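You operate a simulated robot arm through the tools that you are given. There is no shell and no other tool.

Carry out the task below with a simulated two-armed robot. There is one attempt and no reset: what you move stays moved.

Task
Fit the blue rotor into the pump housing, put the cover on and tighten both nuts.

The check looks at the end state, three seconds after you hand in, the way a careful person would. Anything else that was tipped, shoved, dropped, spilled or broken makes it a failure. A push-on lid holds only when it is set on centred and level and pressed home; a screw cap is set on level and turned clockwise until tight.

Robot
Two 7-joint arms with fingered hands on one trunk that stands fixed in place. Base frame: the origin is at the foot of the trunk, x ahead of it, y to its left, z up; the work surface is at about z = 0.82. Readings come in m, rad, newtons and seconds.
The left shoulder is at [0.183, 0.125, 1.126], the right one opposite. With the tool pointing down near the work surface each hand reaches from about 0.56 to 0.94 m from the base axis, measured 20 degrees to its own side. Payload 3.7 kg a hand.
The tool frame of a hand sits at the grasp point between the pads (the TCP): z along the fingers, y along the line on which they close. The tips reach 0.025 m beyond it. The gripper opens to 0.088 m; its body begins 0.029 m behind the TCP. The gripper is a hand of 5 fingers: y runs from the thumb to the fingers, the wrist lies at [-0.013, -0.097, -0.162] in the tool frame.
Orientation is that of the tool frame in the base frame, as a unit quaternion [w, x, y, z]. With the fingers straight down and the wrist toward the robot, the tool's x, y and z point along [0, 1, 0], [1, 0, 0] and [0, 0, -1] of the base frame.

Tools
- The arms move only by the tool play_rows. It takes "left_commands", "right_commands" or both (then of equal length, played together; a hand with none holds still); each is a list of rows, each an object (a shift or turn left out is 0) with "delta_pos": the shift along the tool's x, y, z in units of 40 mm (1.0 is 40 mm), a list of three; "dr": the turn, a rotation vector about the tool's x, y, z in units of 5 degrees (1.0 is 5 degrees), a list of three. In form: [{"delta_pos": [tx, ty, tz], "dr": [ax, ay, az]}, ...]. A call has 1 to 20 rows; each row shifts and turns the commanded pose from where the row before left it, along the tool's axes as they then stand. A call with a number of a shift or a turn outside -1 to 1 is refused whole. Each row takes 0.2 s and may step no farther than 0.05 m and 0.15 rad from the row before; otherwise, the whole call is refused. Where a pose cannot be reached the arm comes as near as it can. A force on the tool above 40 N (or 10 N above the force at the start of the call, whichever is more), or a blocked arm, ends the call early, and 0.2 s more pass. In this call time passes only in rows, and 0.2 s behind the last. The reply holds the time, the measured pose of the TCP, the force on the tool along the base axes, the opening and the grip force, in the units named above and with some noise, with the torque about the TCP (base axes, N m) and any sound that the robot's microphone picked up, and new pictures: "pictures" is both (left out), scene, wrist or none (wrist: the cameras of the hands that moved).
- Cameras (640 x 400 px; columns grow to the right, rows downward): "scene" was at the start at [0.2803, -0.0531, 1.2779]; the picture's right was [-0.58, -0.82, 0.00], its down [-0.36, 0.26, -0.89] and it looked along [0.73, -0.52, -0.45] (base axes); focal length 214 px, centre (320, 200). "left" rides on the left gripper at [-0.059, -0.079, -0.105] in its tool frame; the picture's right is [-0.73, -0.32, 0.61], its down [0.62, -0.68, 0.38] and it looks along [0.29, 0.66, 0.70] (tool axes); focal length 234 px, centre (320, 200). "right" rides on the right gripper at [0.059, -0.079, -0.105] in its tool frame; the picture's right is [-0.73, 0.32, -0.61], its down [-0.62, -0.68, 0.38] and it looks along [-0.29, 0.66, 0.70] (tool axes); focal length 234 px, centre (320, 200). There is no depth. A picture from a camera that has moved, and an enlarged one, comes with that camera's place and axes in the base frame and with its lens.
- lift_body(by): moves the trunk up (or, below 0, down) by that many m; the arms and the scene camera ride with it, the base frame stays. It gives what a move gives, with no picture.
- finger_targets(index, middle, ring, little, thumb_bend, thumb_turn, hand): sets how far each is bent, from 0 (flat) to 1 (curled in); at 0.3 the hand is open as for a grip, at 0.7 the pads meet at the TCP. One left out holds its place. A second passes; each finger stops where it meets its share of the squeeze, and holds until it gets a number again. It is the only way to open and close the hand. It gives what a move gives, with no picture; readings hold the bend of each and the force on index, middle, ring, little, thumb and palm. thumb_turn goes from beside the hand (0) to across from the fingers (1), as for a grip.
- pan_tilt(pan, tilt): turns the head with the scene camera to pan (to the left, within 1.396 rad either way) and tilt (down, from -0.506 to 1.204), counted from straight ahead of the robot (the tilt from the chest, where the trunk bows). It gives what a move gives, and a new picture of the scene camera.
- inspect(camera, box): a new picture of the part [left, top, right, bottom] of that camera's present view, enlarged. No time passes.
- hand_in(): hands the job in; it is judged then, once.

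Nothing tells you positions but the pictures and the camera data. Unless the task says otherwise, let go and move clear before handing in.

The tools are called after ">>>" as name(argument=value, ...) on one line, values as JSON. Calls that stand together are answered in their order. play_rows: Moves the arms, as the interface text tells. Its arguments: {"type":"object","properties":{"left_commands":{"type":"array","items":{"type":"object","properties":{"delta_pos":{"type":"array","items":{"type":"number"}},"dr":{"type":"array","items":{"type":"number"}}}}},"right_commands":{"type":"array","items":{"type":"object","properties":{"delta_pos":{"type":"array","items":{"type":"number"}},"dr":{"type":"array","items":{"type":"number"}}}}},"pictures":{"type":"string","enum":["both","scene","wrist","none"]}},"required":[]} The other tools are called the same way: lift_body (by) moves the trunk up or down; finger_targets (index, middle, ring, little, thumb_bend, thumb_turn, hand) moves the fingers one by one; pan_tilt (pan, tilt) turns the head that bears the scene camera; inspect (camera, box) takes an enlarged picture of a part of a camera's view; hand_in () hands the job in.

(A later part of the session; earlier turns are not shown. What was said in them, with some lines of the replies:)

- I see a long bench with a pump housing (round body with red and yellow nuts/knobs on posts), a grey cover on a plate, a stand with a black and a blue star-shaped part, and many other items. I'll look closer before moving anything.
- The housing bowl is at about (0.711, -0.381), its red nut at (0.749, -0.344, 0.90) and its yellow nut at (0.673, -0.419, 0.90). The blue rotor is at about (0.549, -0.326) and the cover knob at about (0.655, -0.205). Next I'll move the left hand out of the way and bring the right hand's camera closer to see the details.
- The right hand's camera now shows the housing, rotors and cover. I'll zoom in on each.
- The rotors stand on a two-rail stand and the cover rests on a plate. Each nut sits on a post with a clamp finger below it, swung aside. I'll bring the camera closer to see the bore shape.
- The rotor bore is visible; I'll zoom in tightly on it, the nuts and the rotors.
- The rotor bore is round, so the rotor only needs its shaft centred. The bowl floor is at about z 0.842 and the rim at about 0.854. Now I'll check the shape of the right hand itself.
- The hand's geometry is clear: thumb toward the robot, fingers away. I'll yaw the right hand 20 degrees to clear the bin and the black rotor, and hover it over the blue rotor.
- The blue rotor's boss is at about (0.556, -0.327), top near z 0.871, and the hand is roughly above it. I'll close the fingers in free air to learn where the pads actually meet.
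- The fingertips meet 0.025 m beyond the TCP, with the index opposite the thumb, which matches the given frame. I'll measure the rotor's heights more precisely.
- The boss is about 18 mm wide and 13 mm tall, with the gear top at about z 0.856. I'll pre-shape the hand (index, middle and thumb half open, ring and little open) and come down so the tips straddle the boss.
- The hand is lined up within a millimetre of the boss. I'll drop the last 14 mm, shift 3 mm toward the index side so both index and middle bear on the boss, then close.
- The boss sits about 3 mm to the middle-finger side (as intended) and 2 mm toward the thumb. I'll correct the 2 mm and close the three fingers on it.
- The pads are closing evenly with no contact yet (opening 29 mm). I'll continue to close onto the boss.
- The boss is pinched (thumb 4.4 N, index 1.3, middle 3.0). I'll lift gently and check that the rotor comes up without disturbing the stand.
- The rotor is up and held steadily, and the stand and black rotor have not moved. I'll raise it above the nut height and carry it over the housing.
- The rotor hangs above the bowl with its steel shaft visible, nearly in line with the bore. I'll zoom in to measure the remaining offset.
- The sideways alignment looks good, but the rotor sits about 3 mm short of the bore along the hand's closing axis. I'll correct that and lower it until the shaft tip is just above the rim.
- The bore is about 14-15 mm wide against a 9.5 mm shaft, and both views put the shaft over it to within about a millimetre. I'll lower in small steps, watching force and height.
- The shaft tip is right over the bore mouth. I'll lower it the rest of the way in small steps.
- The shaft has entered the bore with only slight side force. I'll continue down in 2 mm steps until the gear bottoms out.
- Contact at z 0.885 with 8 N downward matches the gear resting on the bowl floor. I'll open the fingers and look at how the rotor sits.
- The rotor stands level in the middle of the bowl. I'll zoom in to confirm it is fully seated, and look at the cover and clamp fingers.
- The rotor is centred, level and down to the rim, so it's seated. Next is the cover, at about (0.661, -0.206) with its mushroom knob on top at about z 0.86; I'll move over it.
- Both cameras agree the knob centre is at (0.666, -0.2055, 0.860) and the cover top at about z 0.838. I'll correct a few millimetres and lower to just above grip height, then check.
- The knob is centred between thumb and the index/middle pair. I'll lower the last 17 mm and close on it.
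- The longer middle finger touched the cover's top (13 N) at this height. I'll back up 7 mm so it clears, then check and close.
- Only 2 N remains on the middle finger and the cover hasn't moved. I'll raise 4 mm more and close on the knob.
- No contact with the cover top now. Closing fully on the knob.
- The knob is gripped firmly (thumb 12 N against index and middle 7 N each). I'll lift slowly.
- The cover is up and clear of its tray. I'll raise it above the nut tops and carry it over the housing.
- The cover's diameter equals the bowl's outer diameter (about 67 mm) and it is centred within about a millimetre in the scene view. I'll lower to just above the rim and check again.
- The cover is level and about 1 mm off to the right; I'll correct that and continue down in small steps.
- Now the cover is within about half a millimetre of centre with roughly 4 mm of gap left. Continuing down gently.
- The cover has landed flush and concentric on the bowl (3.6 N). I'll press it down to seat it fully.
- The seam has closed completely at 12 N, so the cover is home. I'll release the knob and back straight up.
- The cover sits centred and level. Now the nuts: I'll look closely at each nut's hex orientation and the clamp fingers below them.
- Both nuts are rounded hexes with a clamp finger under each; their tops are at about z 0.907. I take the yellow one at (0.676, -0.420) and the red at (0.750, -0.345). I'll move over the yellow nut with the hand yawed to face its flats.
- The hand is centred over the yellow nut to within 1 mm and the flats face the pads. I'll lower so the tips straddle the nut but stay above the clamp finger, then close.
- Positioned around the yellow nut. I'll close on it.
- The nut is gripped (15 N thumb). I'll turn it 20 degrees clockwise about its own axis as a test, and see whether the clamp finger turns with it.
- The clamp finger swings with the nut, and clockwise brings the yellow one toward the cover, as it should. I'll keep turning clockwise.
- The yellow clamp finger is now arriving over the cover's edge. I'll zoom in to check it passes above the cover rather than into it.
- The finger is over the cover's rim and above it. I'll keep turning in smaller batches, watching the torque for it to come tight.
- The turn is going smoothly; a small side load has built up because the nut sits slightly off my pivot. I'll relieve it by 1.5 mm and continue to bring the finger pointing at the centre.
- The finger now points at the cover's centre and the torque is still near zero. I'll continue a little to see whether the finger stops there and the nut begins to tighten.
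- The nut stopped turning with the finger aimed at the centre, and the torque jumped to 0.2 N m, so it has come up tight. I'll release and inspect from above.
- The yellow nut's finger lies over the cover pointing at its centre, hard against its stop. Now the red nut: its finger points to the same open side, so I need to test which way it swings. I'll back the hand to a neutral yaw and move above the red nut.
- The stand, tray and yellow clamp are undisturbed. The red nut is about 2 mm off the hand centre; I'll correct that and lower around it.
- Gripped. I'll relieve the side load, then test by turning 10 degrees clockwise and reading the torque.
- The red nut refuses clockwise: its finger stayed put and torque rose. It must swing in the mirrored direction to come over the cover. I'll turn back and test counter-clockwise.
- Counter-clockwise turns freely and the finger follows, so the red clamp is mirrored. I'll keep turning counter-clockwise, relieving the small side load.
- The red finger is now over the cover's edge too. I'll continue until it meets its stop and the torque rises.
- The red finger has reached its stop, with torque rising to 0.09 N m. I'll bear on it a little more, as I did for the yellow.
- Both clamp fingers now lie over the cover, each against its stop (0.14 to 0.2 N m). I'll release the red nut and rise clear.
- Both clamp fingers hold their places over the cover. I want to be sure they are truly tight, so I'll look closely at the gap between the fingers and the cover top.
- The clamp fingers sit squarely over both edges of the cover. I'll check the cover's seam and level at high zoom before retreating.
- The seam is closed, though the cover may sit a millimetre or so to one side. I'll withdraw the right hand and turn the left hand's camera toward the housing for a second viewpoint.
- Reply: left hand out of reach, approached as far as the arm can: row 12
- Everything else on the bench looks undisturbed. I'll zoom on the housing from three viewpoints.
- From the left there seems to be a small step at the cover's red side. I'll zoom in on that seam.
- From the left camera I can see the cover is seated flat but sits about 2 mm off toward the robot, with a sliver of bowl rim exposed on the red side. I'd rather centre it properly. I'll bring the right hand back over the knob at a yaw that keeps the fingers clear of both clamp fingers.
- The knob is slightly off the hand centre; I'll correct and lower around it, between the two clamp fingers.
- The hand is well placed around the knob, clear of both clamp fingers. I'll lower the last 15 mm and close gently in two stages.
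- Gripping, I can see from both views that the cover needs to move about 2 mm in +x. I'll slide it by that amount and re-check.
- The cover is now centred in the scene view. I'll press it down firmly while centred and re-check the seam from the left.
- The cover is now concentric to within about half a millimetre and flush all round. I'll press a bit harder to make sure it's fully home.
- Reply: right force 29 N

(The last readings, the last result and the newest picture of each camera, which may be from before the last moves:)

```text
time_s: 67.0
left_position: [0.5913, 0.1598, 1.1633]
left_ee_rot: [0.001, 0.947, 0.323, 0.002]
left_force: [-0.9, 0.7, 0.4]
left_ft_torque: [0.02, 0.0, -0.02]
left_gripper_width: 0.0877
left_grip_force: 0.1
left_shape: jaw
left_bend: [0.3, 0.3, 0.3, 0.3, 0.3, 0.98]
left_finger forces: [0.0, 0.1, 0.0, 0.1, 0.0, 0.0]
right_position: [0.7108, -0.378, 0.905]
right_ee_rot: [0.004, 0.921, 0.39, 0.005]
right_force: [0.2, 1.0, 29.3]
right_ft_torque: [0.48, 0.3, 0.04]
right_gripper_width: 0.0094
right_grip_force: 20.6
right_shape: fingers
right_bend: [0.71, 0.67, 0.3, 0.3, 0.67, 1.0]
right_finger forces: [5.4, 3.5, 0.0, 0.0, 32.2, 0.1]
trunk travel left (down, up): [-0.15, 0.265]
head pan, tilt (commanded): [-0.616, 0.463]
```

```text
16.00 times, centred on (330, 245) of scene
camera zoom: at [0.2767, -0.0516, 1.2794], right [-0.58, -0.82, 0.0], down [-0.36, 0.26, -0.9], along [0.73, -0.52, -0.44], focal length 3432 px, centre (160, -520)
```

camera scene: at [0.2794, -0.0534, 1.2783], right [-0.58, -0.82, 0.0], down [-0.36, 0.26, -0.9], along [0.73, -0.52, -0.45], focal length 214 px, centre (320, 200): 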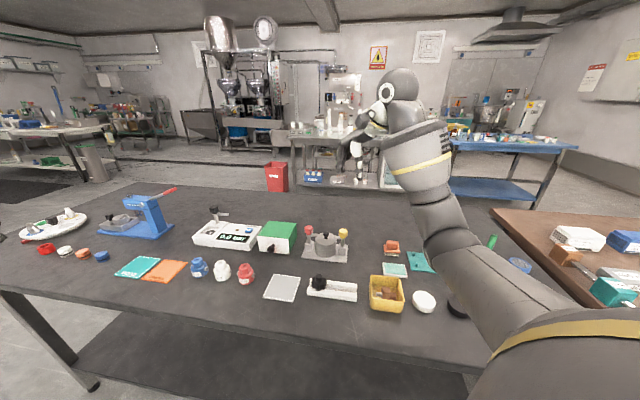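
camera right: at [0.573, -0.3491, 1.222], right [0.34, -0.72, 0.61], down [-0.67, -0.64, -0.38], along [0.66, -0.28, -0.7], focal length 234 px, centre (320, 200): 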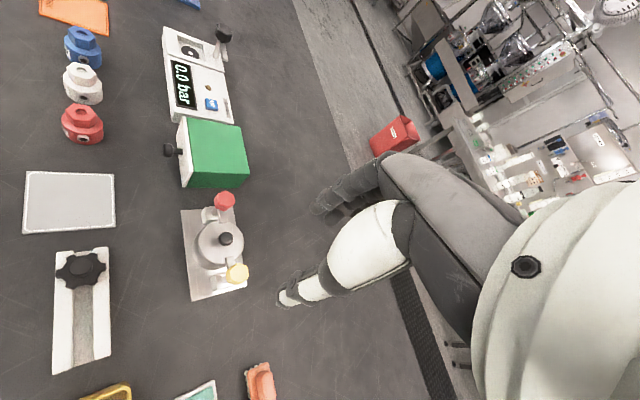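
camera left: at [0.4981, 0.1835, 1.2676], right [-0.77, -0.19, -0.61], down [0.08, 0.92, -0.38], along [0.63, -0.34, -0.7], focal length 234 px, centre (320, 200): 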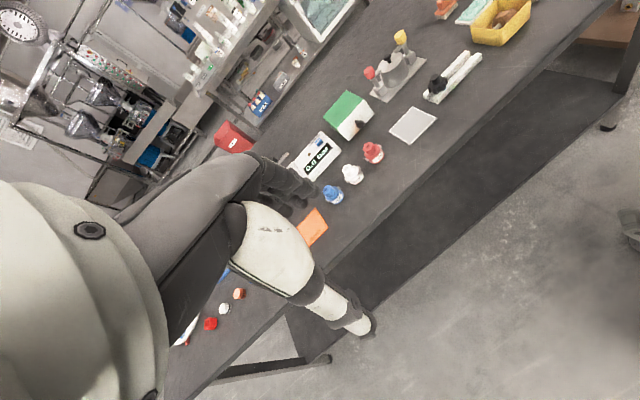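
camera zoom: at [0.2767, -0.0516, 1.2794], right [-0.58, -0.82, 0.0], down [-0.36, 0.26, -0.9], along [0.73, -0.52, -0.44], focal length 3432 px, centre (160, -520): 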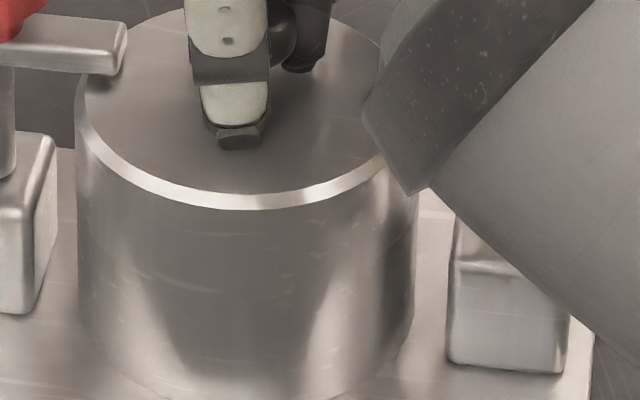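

29 N applied; that is plenty. I'll ease the pressure off, null the side force, and then release gently.

>>> play_rows(right_commands=[{"delta_pos": [0, 0, -0.12]}, {"delta_pos": [0, 0, -0.1]}], pictures="none")

>>> inspect(camera="left", box=[376, 64, 396, 84])

>>> inspect(camera="scene", box=[318, 235, 342, 255])

```text
time_s: 67.6
left_position: [0.5919, 0.1585, 1.1601]
left_ee_rot: [0.001, 0.947, 0.322, -0.001]
left_force: [0.3, -0.2, 0.0]
left_ft_torque: [0.03, 0.02, 0.01]
left_gripper_width: 0.0875
left_grip_force: 0.1
left_shape: jaw
left_bend: [0.3, 0.3, 0.3, 0.3, 0.3, 0.98]
left_finger forces: [0.1, 0.0, 0.0, 0.0, 0.0, 0.0]
right_position: [0.7117, -0.3788, 0.9041]
right_ee_rot: [-0.001, 0.92, 0.391, -0.002]
right_force: [1.7, 1.1, 10.2]
right_ft_torque: [0.23, 0.07, 0.0]
right_gripper_width: 0.0095
right_grip_force: 11.6
right_shape: fingers
right_bend: [0.71, 0.67, 0.3, 0.3, 0.67, 1.0]
right_finger forces: [4.8, 3.0, 0.0, 0.0, 14.7, 0.0]
trunk travel left (down, up): [-0.15, 0.265]
head pan, tilt (commanded): [-0.616, 0.463]
```

```text
16.00 times, centred on (386, 74) of left
camera zoom: at [0.4987, 0.1843, 1.2663], right [-0.77, -0.19, -0.61], down [0.08, 0.92, -0.38], along [0.63, -0.34, -0.7], focal length 3747 px, centre (-736, 2216)
```

zoom: 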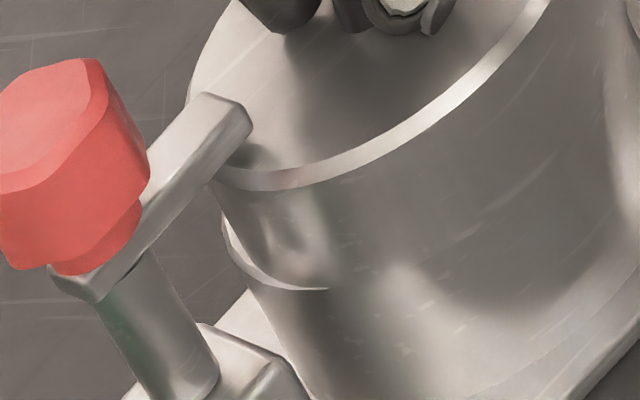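

```text
16.00 times, centred on (330, 245) of scene
camera zoom: at [0.2798, -0.0524, 1.2777], right [-0.58, -0.82, 0.0], down [-0.36, 0.26, -0.9], along [0.73, -0.52, -0.45], focal length 3432 px, centre (160, -520)
```

zoom: 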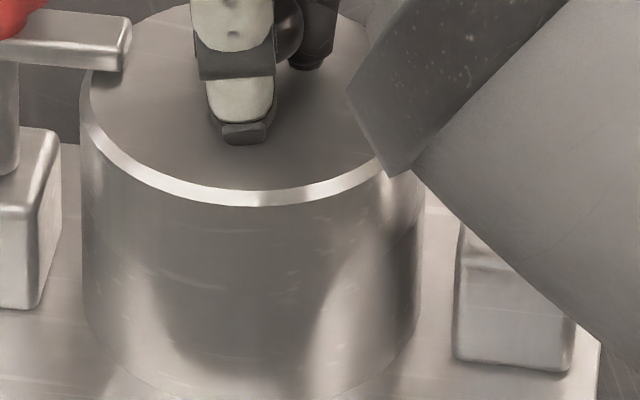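

>>> play_rows(right_commands=[{"delta_pos": [0, 0, -0.07]}], pictures="none")

```text
time_s: 68.0
left_position: [0.5934, 0.159, 1.1596]
left_ee_rot: [-0.001, 0.947, 0.322, -0.001]
left_force: [0.0, 0.6, 0.6]
left_ft_torque: [0.0, -0.04, -0.01]
left_gripper_width: 0.0877
left_grip_force: 0.1
left_shape: jaw
left_bend: [0.3, 0.3, 0.3, 0.3, 0.3, 0.98]
left_finger forces: [0.1, 0.0, 0.0, 0.0, 0.1, 0.0]
right_position: [0.713, -0.3778, 0.9049]
right_ee_rot: [-0.002, 0.92, 0.391, -0.003]
right_force: [-0.8, -0.5, -0.2]
right_ft_torque: [0.0, 0.0, 0.0]
right_gripper_width: 0.0096
right_grip_force: 7.2
right_shape: fingers
right_bend: [0.71, 0.71, 0.3, 0.3, 0.66, 1.0]
right_finger forces: [4.1, 3.5, 0.0, 0.1, 6.6, 0.1]
trunk travel left (down, up): [-0.15, 0.265]
head pan, tilt (commanded): [-0.616, 0.463]
```

Forces are near zero. I'll open the fingers gently in two stages.

>>> finger_targets(hand="right", index=0.62, middle=0.62, thumb_bend=0.57)

>>> finger_targets(hand="right", index=0.47, middle=0.47, thumb_bend=0.45)

>>> inspect(camera="left", box=[376, 60, 406, 90])

>>> inspect(camera="scene", box=[318, 235, 342, 255])

```text
time_s: 69.0
left_position: [0.5938, 0.1574, 1.1614]
left_ee_rot: [0.0, 0.947, 0.322, 0.0]
left_force: [0.2, 0.1, -0.3]
left_ft_torque: [-0.01, 0.01, -0.03]
left_gripper_width: 0.0877
left_grip_force: 0.1
left_shape: jaw
left_bend: [0.3, 0.3, 0.3, 0.3, 0.3, 0.98]
left_finger forces: [0.1, 0.0, 0.0, 0.1, 0.1, 0.1]
right_position: [0.7128, -0.3793, 0.9086]
right_ee_rot: [0.0, 0.921, 0.391, -0.001]
right_force: [-0.5, 0.3, 0.3]
right_ft_torque: [-0.03, -0.02, 0.0]
right_gripper_width: 0.021
right_grip_force: 0.0
right_shape: fingers
right_bend: [0.62, 0.62, 0.3, 0.3, 0.56, 1.0]
right_finger forces: [0.0, 0.0, 0.0, 0.0, 0.0, 0.0]
trunk travel left (down, up): [-0.15, 0.265]
head pan, tilt (commanded): [-0.616, 0.463]
```

```text
time_s: 70.0
left_position: [0.5946, 0.1579, 1.1599]
left_ee_rot: [0.001, 0.947, 0.323, 0.0]
left_force: [0.2, 0.5, 0.3]
left_ft_torque: [0.0, 0.02, 0.0]
left_gripper_width: 0.0876
left_grip_force: 0.1
left_shape: jaw
left_bend: [0.3, 0.3, 0.3, 0.3, 0.3, 0.98]
left_finger forces: [0.0, 0.0, 0.0, 0.0, 0.0, 0.0]
right_position: [0.7145, -0.3786, 0.9098]
right_ee_rot: [0.0, 0.921, 0.391, 0.0]
right_force: [-1.2, 0.3, 0.2]
right_ft_torque: [-0.01, 0.0, 0.0]
right_gripper_width: 0.0495
right_grip_force: 0.0
right_shape: fingers
right_bend: [0.47, 0.47, 0.3, 0.3, 0.45, 0.99]
right_finger forces: [0.0, 0.0, 0.0, 0.0, 0.0, 0.1]
trunk travel left (down, up): [-0.15, 0.265]
head pan, tilt (commanded): [-0.616, 0.463]
```

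```text
13.33 times, centred on (391, 75) of left
camera zoom: at [0.499, 0.1836, 1.2669], right [-0.77, -0.19, -0.61], down [0.08, 0.92, -0.38], along [0.63, -0.34, -0.7], focal length 3122 px, centre (-627, 1867)
```

zoom: 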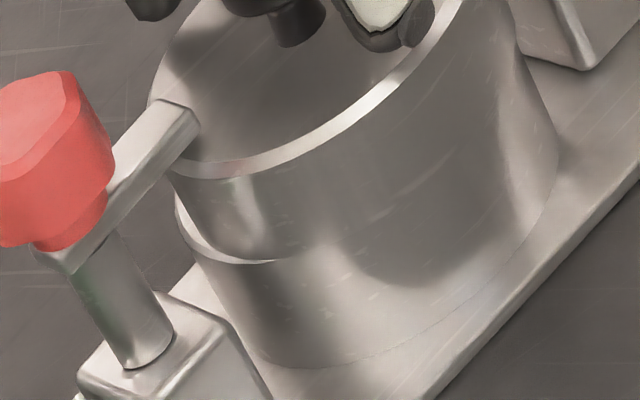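

```text
16.00 times, centred on (330, 245) of scene
camera zoom: at [0.2803, -0.0531, 1.2779], right [-0.58, -0.82, 0.0], down [-0.36, 0.26, -0.89], along [0.73, -0.52, -0.45], focal length 3432 px, centre (160, -520)
```

zoom: 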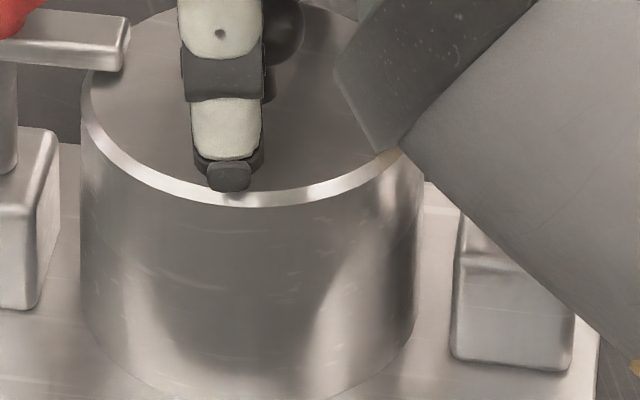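

The cover stayed centred on release (within about a millimetre). I'll rise straight up and retreat, then take final looks.

>>> play_rows(right_commands=[{"delta_pos": [0, 0, -0.3]}, {"delta_pos": [0, 0, -0.6]}, {"delta_pos": [0, 0, -0.8]}, {"delta_pos": [0, 0, -0.8]}, {"delta_pos": [0, 0, -0.8]}, {"delta_pos": [0, 0, -0.8]}])

>>> inspect(camera="right", box=[140, 200, 320, 360])

>>> inspect(camera="left", box=[360, 25, 420, 105])

>>> inspect(camera="scene", box=[304, 225, 352, 262])

```text
time_s: 71.4
left_position: [0.5929, 0.1588, 1.162]
left_ee_rot: [0.0, 0.947, 0.322, 0.0]
left_force: [0.7, -0.6, 0.0]
left_ft_torque: [0.02, 0.0, 0.03]
left_gripper_width: 0.0876
left_grip_force: 0.0
left_shape: jaw
left_bend: [0.3, 0.3, 0.3, 0.3, 0.3, 0.98]
left_finger forces: [0.1, 0.1, 0.0, 0.0, 0.0, 0.0]
right_position: [0.7127, -0.3778, 1.0725]
right_ee_rot: [0.0, 0.92, 0.391, 0.0]
right_force: [-1.1, 0.7, 0.0]
right_ft_torque: [0.01, -0.02, 0.01]
right_gripper_width: 0.0498
right_grip_force: 0.1
right_shape: fingers
right_bend: [0.47, 0.47, 0.3, 0.3, 0.45, 0.99]
right_finger forces: [0.0, 0.0, 0.1, 0.0, 0.0, 0.0]
trunk travel left (down, up): [-0.15, 0.265]
head pan, tilt (commanded): [-0.616, 0.463]
camera scene: at [0.2796, -0.0526, 1.2782], right [-0.58, -0.82, 0.0], down [-0.36, 0.26, -0.9], along [0.73, -0.52, -0.45], focal length 214 px, centre (320, 200)
camera right: at [0.6959, -0.2821, 1.1773], right [-0.27, -0.75, 0.61], down [-0.92, 0.03, -0.38], along [0.27, -0.66, -0.7], focal length 234 px, centre (320, 200)
```

scene: 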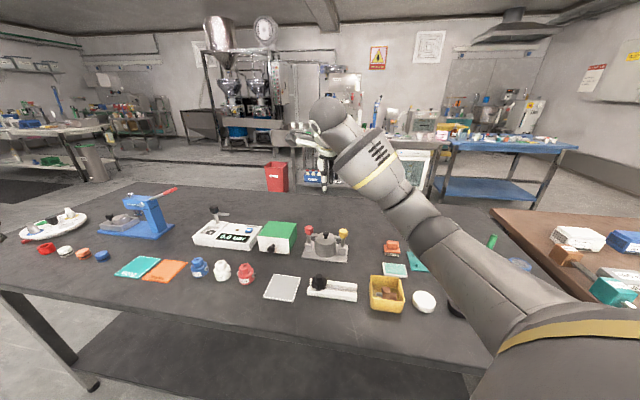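
right: 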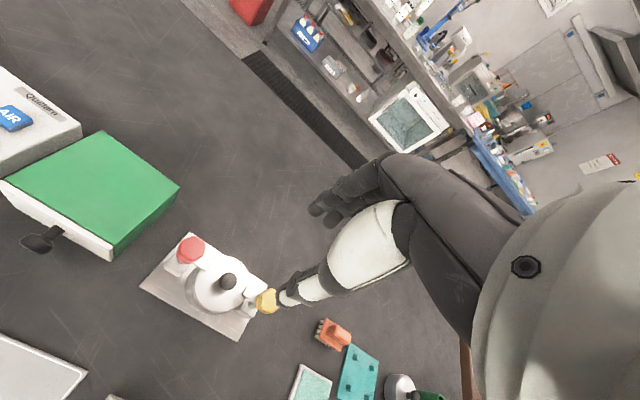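

```text
2.50 times, centred on (230, 280) of right
camera zoom: at [0.6959, -0.2821, 1.1773], right [-0.27, -0.75, 0.61], down [-0.92, 0.03, -0.38], along [0.27, -0.66, -0.7], focal length 585 px, centre (545, 0)
```

zoom: 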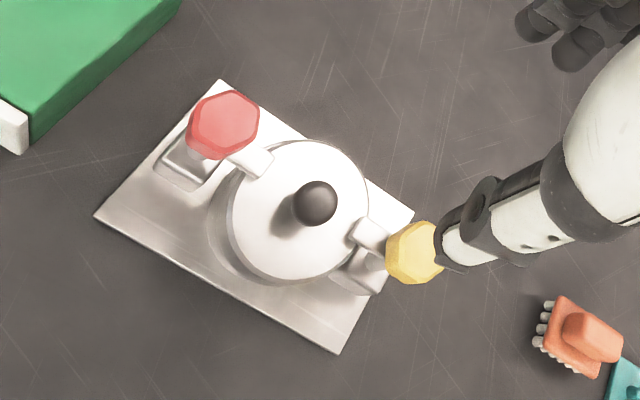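

```text
5.00 times, centred on (390, 65) of left
camera zoom: at [0.4982, 0.1841, 1.2674], right [-0.77, -0.19, -0.61], down [0.08, 0.92, -0.38], along [0.63, -0.34, -0.7], focal length 1171 px, centre (-30, 875)
```

zoom: 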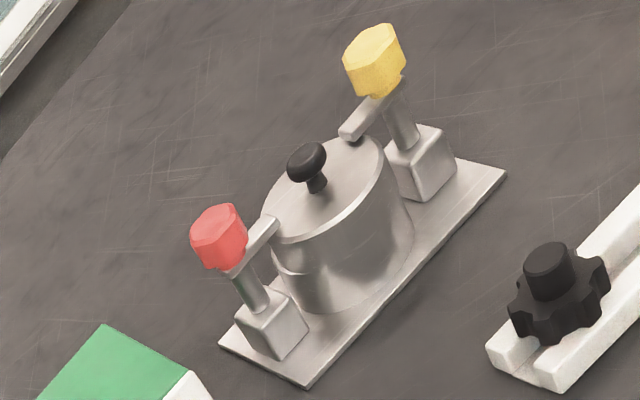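

```text
10.81 times, centred on (328, 244) of scene
camera zoom: at [0.2796, -0.0526, 1.2782], right [-0.58, -0.82, 0.0], down [-0.36, 0.26, -0.9], along [0.73, -0.52, -0.45], focal length 2319 px, centre (234, -270)
```

zoom: 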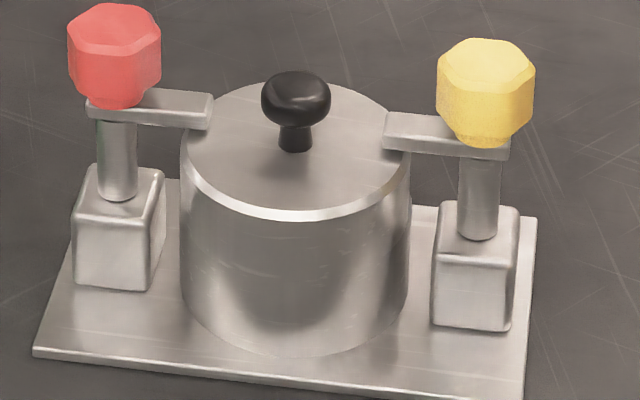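

Both clamp fingers are parallel to the post line over the cover, and the cover is centred. I'll move the right hand well clear and do a last check of the whole bench.

>>> play_rows(right_commands=[{"delta_pos": [0, 0, -0.3], "dr": [0, 0, -1]}, {"delta_pos": [0, 0, -0.3], "dr": [0, 0, -1]}, {"delta_pos": [0, 0, -0.3], "dr": [0, 0, -1]}, {"delta_pos": [0, 0, -0.3], "dr": [0, 0, -1]}, {"delta_pos": [0, 0, -0.3], "dr": [0, 0, -1]}, {"delta_pos": [0, 0, -0.3], "dr": [0, 0, -1]}, {"delta_pos": [0, 0, -0.3], "dr": [0, 0, -1]}, {"delta_pos": [0, 0, -0.3], "dr": [0, 0, -1]}, {"delta_pos": [0, 0, -0.3], "dr": [0, 0, -1]}, {"delta_pos": [-0.2, -0.9, 0]}, {"delta_pos": [-0.2, -0.9, 0]}, {"delta_pos": [-0.2, -0.9, 0]}, {"delta_pos": [-0.2, -0.9, 0]}, {"delta_pos": [-0.2, -0.9, 0]}, {"delta_pos": [-0.2, -0.9, 0]}])

>>> inspect(camera="scene", box=[260, 215, 370, 310])

>>> inspect(camera="scene", box=[360, 200, 580, 340])

>>> inspect(camera="right", box=[100, 100, 320, 330])

```text
time_s: 74.6
left_position: [0.5939, 0.1576, 1.1618]
left_ee_rot: [0.001, 0.947, 0.323, 0.0]
left_force: [0.6, 0.8, -0.3]
left_ft_torque: [0.04, 0.03, 0.0]
left_gripper_width: 0.0876
left_grip_force: 0.0
left_shape: jaw
left_bend: [0.3, 0.3, 0.3, 0.3, 0.3, 0.98]
left_finger forces: [0.1, 0.0, 0.0, 0.1, 0.0, 0.0]
right_position: [0.4965, -0.4313, 1.1806]
right_ee_rot: [0.0, 0.7, 0.714, 0.0]
right_force: [-0.4, -0.4, -0.2]
right_ft_torque: [0.02, 0.0, -0.02]
right_gripper_width: 0.05
right_grip_force: 0.1
right_shape: fingers
right_bend: [0.47, 0.47, 0.3, 0.3, 0.45, 0.99]
right_finger forces: [0.0, 0.0, 0.0, 0.0, 0.0, 0.0]
trunk travel left (down, up): [-0.15, 0.265]
head pan, tilt (commanded): [-0.616, 0.463]
camera scene: at [0.2798, -0.0531, 1.2781], right [-0.58, -0.82, 0.0], down [-0.36, 0.26, -0.9], along [0.73, -0.52, -0.45], focal length 214 px, centre (320, 200)
camera right: at [0.417, -0.3741, 1.2852], right [0.34, -0.72, 0.61], down [-0.67, -0.64, -0.38], along [0.66, -0.28, -0.7], focal length 234 px, centre (320, 200)
```

scene: 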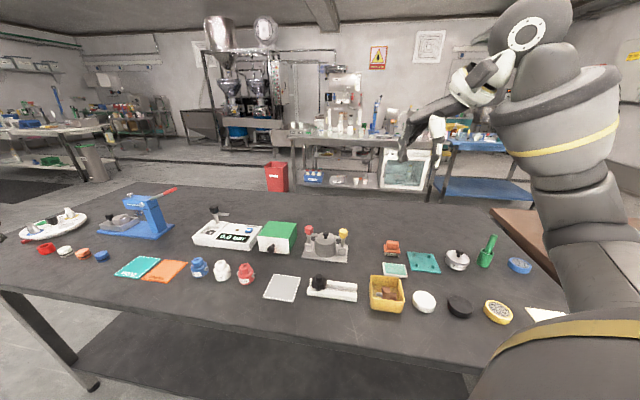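
right: 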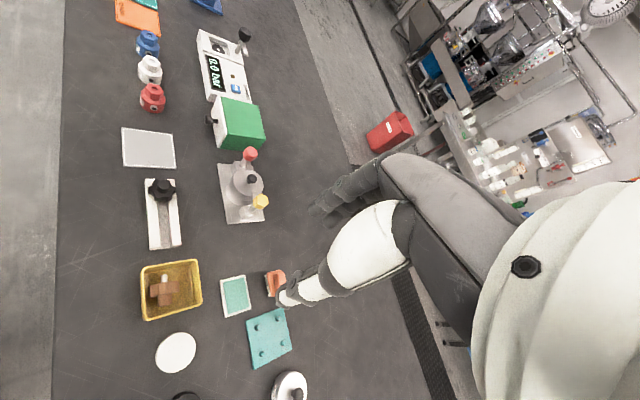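

```text
4.21 times, centred on (315, 262) of scene
camera zoom: at [0.2798, -0.0531, 1.2781], right [-0.58, -0.82, 0.0], down [-0.36, 0.26, -0.9], along [0.73, -0.52, -0.45], focal length 903 px, centre (341, -63)
```

zoom: 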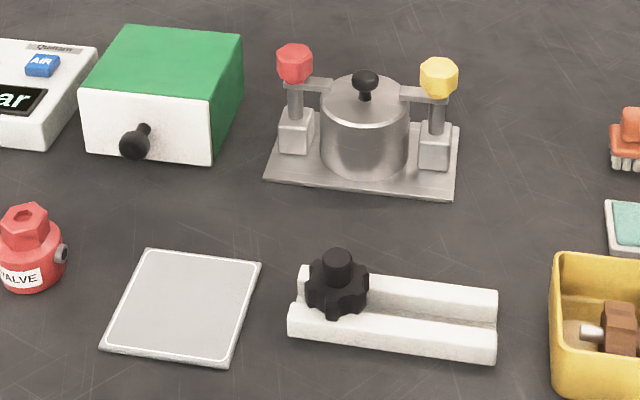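

```text
2.86 times, centred on (470, 270) of scene
camera zoom: at [0.2798, -0.0531, 1.2781], right [-0.58, -0.82, 0.0], down [-0.36, 0.26, -0.9], along [0.73, -0.52, -0.45], focal length 613 px, centre (-109, 0)
```

zoom: 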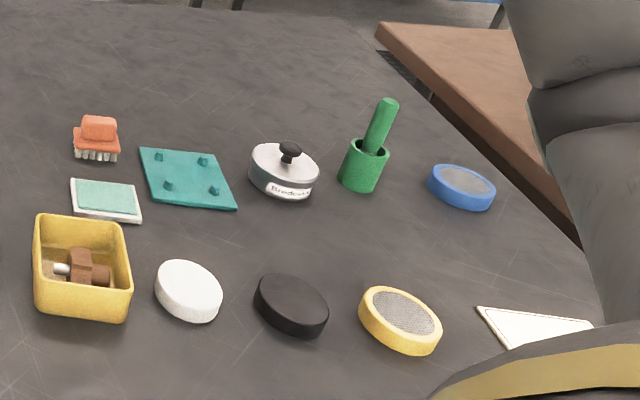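

```text
1.74 times, centred on (210, 215) of right
camera zoom: at [0.417, -0.3741, 1.2852], right [0.34, -0.72, 0.61], down [-0.67, -0.64, -0.38], along [0.66, -0.28, -0.7], focal length 407 px, centre (511, 174)
```

zoom: 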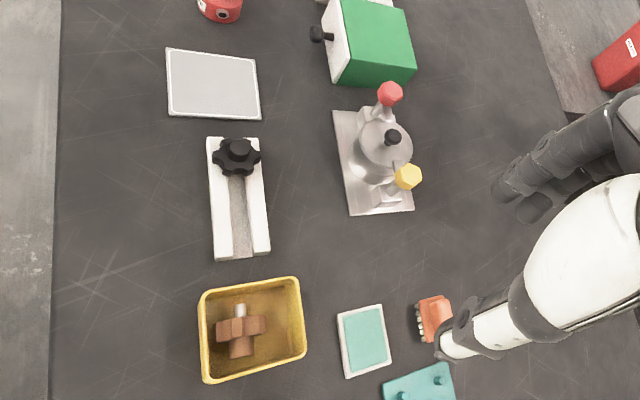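

The blue rotor is in the housing, and the cover is centred and pressed home. Both clamp nuts are turned against their stops, with their fingers over the cover. The tray, stand, black rotor and all other items are where they started, and both hands are empty and clear. I'm handing in.

>>> hand_in()

```text
The job is handed in.
```

I fitted the blue rotor into the pump housing, put the cover on and turned both nuts to their stops. The job is handed in, and I have not seen the verdict.

- **Rotor:** its shaft went into the bore and it stopped on the bowl floor, level and centred.
- **Cover:** it sits flat on the bowl, about 1 mm off centre at most. It had drifted about 2 mm after the first placement, so I gripped the knob again, slid it back and pressed it with about 29 N.
- **Yellow nut:** it turned clockwise about 90 degrees and stopped hard, with its clamp finger over the cover.
- **Red nut:** it would not turn clockwise from its starting position. I turned it counter-clockwise about 90 degrees until it stopped with its finger over the cover, mirroring the yellow one. I took that as its tight position.

Neither nut moved down as it turned. A small gap may remain between the clamp fingers and the cover top; I measured between 0 and 8 mm and could not pin it down.

The last pictures show everything else on the bench where it started. Both hands are empty and clear.
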